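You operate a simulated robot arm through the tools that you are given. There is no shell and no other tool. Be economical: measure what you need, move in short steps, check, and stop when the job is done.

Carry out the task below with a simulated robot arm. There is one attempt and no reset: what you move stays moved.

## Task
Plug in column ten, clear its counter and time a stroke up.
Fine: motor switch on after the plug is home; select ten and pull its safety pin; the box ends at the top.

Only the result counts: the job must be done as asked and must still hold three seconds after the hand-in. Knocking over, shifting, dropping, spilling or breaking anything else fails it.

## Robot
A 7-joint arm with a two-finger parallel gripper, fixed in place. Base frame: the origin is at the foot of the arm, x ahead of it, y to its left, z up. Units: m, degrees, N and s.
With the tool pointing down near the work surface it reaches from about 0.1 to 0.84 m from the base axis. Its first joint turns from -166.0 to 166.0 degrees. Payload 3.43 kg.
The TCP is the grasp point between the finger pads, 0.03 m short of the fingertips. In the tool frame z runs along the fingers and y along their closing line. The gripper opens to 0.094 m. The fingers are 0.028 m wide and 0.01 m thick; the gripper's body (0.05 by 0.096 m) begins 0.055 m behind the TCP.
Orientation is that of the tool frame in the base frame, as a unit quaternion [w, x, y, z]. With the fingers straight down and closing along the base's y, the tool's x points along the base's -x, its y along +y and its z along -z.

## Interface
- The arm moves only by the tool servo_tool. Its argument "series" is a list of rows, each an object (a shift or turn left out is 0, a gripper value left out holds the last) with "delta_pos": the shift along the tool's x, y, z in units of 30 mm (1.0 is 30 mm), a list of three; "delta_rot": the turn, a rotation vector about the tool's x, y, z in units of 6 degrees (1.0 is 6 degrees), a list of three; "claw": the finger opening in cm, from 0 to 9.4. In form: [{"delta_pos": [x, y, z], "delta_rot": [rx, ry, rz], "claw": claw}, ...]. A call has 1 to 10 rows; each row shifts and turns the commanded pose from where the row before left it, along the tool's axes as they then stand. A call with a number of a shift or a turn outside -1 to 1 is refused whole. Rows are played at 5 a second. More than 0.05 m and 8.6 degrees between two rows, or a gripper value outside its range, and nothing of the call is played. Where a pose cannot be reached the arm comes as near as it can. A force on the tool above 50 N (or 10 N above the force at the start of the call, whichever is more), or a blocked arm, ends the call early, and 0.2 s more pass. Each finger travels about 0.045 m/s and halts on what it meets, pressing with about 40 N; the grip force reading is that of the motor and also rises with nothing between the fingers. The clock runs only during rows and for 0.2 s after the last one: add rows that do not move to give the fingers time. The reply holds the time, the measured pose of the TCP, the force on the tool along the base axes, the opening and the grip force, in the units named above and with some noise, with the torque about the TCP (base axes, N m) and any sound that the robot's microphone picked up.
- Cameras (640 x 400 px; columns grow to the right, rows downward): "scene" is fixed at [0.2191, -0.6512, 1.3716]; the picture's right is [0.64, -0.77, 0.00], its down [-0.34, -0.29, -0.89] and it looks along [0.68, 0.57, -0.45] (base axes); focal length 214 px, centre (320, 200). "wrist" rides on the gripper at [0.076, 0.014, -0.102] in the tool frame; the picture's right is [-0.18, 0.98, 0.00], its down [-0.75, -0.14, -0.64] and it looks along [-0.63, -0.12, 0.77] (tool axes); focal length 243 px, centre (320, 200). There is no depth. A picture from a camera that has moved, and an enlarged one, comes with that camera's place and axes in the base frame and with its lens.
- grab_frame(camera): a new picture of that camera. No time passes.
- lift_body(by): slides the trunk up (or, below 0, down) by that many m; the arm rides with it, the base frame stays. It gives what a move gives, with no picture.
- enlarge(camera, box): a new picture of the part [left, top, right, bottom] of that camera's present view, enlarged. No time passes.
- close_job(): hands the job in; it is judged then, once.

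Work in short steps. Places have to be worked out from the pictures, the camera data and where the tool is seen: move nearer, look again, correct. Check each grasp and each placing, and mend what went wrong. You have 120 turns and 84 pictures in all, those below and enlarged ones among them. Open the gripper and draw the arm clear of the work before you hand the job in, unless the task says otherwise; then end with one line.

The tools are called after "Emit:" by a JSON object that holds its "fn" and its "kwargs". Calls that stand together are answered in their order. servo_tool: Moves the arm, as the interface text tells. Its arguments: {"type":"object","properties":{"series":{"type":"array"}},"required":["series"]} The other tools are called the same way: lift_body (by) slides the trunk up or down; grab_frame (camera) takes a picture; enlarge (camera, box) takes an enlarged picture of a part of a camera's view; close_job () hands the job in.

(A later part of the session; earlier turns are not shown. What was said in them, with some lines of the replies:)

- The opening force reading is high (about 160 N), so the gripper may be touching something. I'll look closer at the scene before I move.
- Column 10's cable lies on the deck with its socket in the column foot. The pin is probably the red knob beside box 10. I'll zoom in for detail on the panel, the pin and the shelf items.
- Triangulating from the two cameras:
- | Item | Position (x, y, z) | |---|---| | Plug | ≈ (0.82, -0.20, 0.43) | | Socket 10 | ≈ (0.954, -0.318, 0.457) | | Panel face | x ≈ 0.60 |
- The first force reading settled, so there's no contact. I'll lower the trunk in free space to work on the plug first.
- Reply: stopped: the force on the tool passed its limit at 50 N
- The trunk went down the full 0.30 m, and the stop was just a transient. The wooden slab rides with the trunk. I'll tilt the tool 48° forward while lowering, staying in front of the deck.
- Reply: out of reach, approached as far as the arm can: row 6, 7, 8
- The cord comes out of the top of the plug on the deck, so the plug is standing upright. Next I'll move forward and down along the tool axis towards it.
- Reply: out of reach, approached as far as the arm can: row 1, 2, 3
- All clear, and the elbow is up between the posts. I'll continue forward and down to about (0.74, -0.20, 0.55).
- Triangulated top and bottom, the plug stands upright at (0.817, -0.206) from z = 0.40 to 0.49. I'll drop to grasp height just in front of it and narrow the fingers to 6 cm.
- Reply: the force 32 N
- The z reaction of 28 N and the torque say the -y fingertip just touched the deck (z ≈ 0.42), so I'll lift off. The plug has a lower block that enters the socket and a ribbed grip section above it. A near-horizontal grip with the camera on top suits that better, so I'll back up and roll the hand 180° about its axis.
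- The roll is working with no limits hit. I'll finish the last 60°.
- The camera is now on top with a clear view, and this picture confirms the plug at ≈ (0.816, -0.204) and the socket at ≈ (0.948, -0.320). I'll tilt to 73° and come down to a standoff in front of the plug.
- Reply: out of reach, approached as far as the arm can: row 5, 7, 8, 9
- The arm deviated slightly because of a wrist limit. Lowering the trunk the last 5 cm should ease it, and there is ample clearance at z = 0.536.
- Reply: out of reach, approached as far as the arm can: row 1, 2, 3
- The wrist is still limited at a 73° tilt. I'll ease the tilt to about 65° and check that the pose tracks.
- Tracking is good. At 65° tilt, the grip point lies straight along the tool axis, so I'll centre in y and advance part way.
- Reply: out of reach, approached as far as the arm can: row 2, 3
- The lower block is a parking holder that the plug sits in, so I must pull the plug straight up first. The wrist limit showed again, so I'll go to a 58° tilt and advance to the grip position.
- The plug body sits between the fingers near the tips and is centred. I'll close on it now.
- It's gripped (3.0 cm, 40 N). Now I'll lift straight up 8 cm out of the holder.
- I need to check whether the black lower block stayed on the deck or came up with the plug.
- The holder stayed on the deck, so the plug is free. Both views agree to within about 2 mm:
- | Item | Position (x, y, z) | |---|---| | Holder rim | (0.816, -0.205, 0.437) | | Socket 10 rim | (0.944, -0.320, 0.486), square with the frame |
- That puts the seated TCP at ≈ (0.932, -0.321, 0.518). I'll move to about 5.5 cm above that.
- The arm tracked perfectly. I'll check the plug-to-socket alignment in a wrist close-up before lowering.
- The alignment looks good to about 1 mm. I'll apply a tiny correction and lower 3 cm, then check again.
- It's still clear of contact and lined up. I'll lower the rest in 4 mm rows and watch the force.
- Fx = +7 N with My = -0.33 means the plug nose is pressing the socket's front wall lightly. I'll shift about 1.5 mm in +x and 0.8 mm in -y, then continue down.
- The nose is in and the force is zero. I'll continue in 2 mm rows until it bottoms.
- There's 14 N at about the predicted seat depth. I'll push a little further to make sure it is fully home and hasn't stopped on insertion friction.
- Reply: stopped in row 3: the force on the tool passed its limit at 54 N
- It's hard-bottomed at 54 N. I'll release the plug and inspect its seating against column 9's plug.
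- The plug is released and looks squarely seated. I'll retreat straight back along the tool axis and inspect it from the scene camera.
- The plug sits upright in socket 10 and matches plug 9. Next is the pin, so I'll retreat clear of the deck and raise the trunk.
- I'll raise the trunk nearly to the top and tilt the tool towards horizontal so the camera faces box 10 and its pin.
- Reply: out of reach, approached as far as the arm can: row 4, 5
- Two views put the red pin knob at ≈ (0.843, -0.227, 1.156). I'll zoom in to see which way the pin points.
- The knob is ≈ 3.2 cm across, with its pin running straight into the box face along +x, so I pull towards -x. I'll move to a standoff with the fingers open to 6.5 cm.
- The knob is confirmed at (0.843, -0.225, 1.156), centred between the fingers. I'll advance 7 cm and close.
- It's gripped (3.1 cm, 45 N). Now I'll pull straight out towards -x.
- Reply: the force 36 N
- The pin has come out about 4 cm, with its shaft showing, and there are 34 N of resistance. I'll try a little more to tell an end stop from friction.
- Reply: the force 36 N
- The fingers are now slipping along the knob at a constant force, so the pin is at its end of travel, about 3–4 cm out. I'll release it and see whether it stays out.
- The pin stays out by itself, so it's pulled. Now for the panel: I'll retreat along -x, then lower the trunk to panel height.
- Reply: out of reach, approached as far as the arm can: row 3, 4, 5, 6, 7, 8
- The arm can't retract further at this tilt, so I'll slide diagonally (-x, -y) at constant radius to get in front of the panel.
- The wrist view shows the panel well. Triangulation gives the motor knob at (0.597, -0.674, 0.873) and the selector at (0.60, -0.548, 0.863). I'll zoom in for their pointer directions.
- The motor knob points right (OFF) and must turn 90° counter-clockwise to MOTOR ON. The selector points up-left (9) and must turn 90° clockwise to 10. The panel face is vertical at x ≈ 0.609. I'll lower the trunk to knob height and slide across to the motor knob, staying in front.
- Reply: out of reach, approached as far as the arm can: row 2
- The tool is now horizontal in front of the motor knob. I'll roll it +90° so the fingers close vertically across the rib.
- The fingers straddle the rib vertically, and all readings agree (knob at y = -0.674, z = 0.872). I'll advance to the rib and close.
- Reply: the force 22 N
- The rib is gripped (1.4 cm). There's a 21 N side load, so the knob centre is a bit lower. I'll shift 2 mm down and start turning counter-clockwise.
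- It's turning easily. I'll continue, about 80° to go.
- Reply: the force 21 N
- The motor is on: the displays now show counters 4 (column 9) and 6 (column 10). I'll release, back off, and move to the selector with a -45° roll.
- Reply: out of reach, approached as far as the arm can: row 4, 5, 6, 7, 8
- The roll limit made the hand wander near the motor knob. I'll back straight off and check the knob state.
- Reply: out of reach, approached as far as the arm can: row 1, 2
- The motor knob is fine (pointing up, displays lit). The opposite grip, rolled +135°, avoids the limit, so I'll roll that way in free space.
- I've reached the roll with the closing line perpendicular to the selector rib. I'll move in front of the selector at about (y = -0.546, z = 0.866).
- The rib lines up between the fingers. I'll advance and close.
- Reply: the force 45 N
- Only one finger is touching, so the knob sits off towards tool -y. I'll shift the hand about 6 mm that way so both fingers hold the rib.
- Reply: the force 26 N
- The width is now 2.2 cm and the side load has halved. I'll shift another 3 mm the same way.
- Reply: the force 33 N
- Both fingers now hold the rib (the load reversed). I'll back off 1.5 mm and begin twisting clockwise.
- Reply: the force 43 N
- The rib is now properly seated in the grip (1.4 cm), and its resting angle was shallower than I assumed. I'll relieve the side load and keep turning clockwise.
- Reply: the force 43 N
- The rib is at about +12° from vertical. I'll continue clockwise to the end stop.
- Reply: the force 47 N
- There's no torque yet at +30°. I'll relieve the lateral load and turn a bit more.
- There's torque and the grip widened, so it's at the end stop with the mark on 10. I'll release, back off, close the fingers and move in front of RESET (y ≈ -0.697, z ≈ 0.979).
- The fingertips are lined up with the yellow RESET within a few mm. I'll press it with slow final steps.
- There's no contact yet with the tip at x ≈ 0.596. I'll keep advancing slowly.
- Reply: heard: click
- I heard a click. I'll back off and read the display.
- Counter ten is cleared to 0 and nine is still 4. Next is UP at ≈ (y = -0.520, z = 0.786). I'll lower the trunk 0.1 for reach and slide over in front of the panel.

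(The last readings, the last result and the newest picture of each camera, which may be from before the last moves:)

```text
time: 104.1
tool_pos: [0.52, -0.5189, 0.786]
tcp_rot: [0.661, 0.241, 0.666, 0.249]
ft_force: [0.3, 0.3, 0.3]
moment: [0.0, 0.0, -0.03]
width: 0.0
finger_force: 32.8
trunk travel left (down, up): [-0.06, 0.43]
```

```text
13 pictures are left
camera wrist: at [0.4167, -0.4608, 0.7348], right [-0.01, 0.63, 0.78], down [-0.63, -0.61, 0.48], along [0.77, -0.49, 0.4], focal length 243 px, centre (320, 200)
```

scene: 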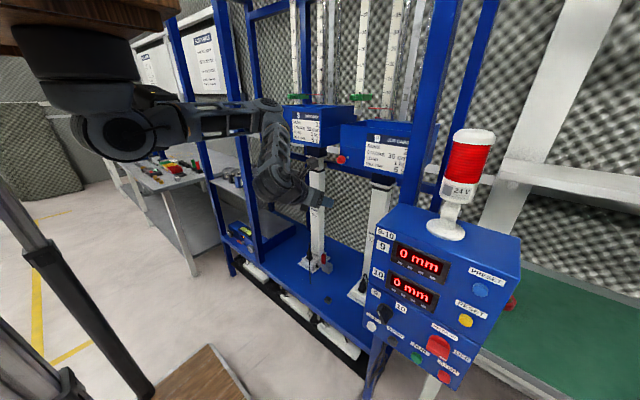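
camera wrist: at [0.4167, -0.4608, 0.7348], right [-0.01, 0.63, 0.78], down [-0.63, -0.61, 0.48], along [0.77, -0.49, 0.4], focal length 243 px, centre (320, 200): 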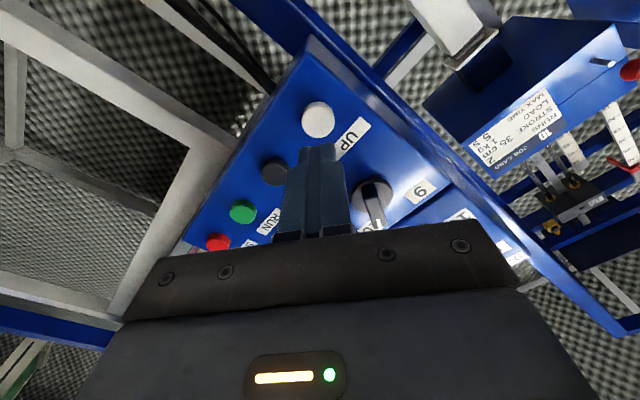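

UP is dead ahead. I'll press it slowly until the click, at TCP x ≈ 0.574.

Emit:
{"fn": "servo_tool", "kwargs": {"series": [{"delta_pos": [0, 0, 0.8]}, {"delta_pos": [0, 0, 0.7]}, {"delta_pos": [0, 0, 0.1]}, {"delta_pos": [0, 0, 0.1]}, {"delta_pos": [0, 0, 0.1]}, {}, {}]}}

Emit:
{"fn": "grab_frame", "kwargs": {"camera": "scene"}}

```text
time: 105.7
tool_pos: [0.5755, -0.5208, 0.7861]
tcp_rot: [0.661, 0.241, 0.666, 0.249]
ft_force: [-2.8, 0.9, 0.8]
moment: [0.02, -0.05, 0.05]
width: 0.0001
finger_force: 33.0
trunk travel left (down, up): [-0.06, 0.43]
heard: click
```

```text
12 pictures are left
```

scene: 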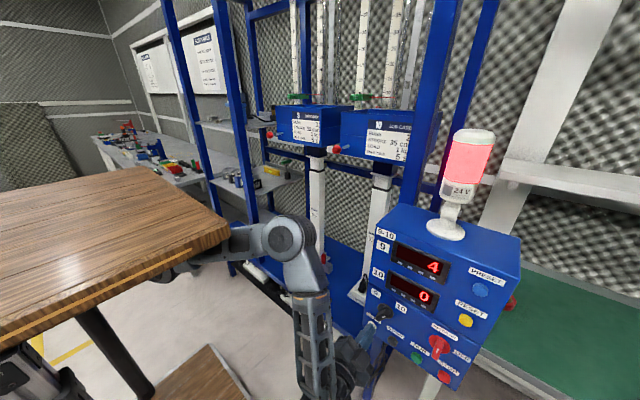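

The lamp is lit and box 10 has started to rise. I'll keep holding UP.

Emit:
{"fn": "servo_tool", "kwargs": {"series": [{}, {}, {}, {}, {}, {}, {}, {}, {}, {}]}}

Emit:
{"fn": "grab_frame", "kwargs": {"camera": "scene"}}

```text
time: 107.9
tool_pos: [0.5755, -0.5201, 0.786]
tcp_rot: [0.661, 0.241, 0.665, 0.249]
ft_force: [-4.2, -0.8, 1.6]
moment: [-0.01, -0.01, -0.02]
width: 0.0001
finger_force: 32.6
trunk travel left (down, up): [-0.06, 0.43]
```

```text
11 pictures are left
```

scene: 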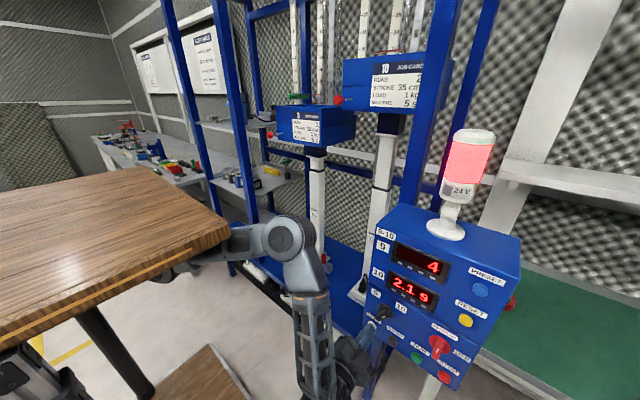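

The box is rising and display ten is timing (≈ 2.1 s). I'll keep holding.

Emit:
{"fn": "servo_tool", "kwargs": {"series": [{}, {}, {}, {}, {}, {}, {}, {}, {}, {}]}}

Emit:
{"fn": "grab_frame", "kwargs": {"camera": "scene"}}

```text
time: 110.1
tool_pos: [0.5744, -0.519, 0.7854]
tcp_rot: [0.661, 0.242, 0.665, 0.249]
ft_force: [-5.1, -0.3, 1.6]
moment: [-0.04, -0.02, 0.0]
width: 0.0
finger_force: 32.6
trunk travel left (down, up): [-0.06, 0.43]
```

```text
10 pictures are left
```

scene: 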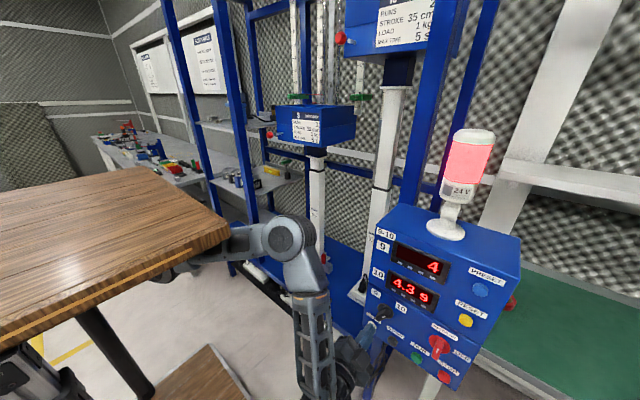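

The timer is at about 4.4 s and the lamp is still on, so the box is still rising. I'll hold until it stops.

Emit:
{"fn": "servo_tool", "kwargs": {"series": [{}, {}, {}, {}, {}, {}, {}, {}]}}

Emit:
{"fn": "grab_frame", "kwargs": {"camera": "scene"}}

```text
time: 111.9
tool_pos: [0.5748, -0.5199, 0.7843]
tcp_rot: [0.661, 0.242, 0.665, 0.249]
ft_force: [-4.5, -0.3, -0.5]
moment: [0.01, 0.01, 0.0]
width: 0.0001
finger_force: 33.1
trunk travel left (down, up): [-0.06, 0.43]
```

```text
9 pictures are left
```

scene: 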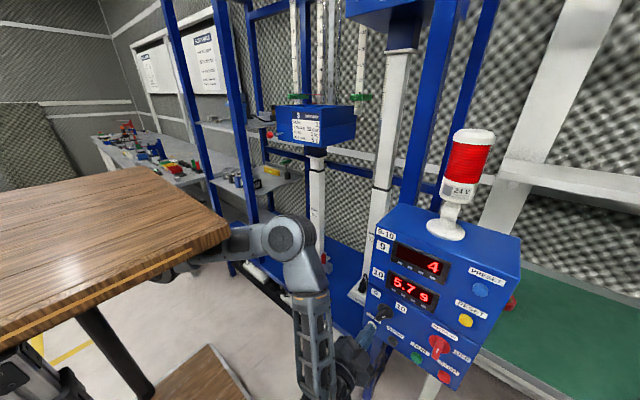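

The lamp is off, the timer is frozen at 5.79 s, and the box is at the top. I'll release UP, draw the arm clear and open the gripper.

Emit:
{"fn": "servo_tool", "kwargs": {"series": [{"delta_pos": [0, 0, -0.7]}, {"delta_pos": [0, 0, -0.9]}, {"delta_pos": [0, 0, -0.9], "claw": 5.0}, {"delta_pos": [0, 0, -0.7]}, {}, {}, {}, {}]}}

Emit:
{"fn": "grab_frame", "kwargs": {"camera": "scene"}}

Emit:
{"fn": "enlarge", "kwargs": {"camera": "scene", "box": [350, 225, 530, 385]}}

```text
time: 113.7
tool_pos: [0.4834, -0.5236, 0.7897]
tcp_rot: [0.655, 0.246, 0.671, 0.245]
ft_force: [0.7, -0.2, -0.3]
moment: [-0.04, 0.01, 0.01]
width: 0.05
finger_force: 0.0
out of reach, approached as far as the arm can: row 4
trunk travel left (down, up): [-0.06, 0.43]
```

```text
8 pictures are left
```

scene: 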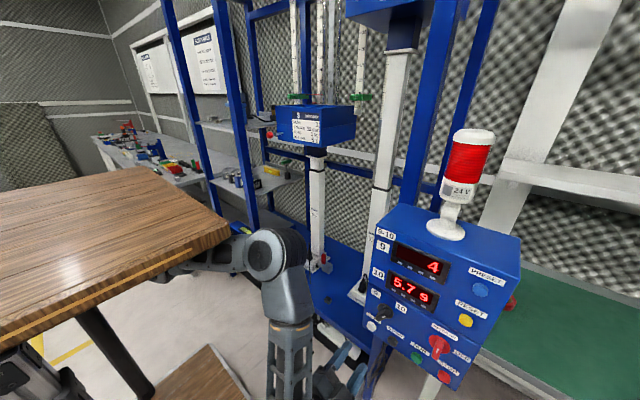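

```text
2.50 times, centred on (440, 305) of scene
camera zoom: at [0.2191, -0.6512, 1.3716], right [0.64, -0.77, 0.0], down [-0.34, -0.29, -0.89], along [0.68, 0.57, -0.45], focal length 536 px, centre (20, -62)
```

zoom: 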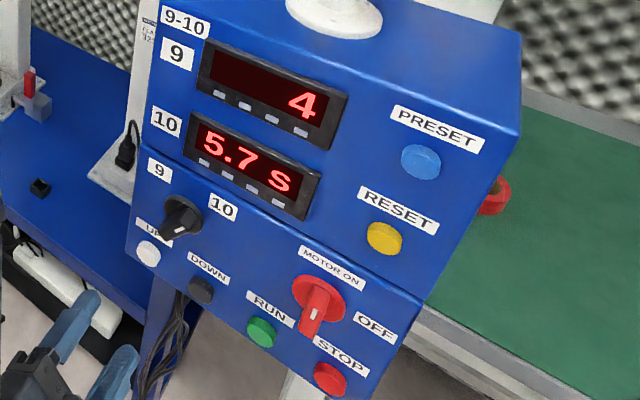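

Display ten reads 5.7 s and the box is holding at the top. Counter nine is untouched at 4, the motor is on, ten is selected, and the arm is clear, so I'm handing in.

Emit:
{"fn": "close_job", "kwargs": {}}

```text
The job is handed in.
```

Column ten is plugged in, its pin is pulled, its counter was cleared, and its stroke up timed at 5.7 s (its job card says max 5 s); the box is at the top with the motor on.
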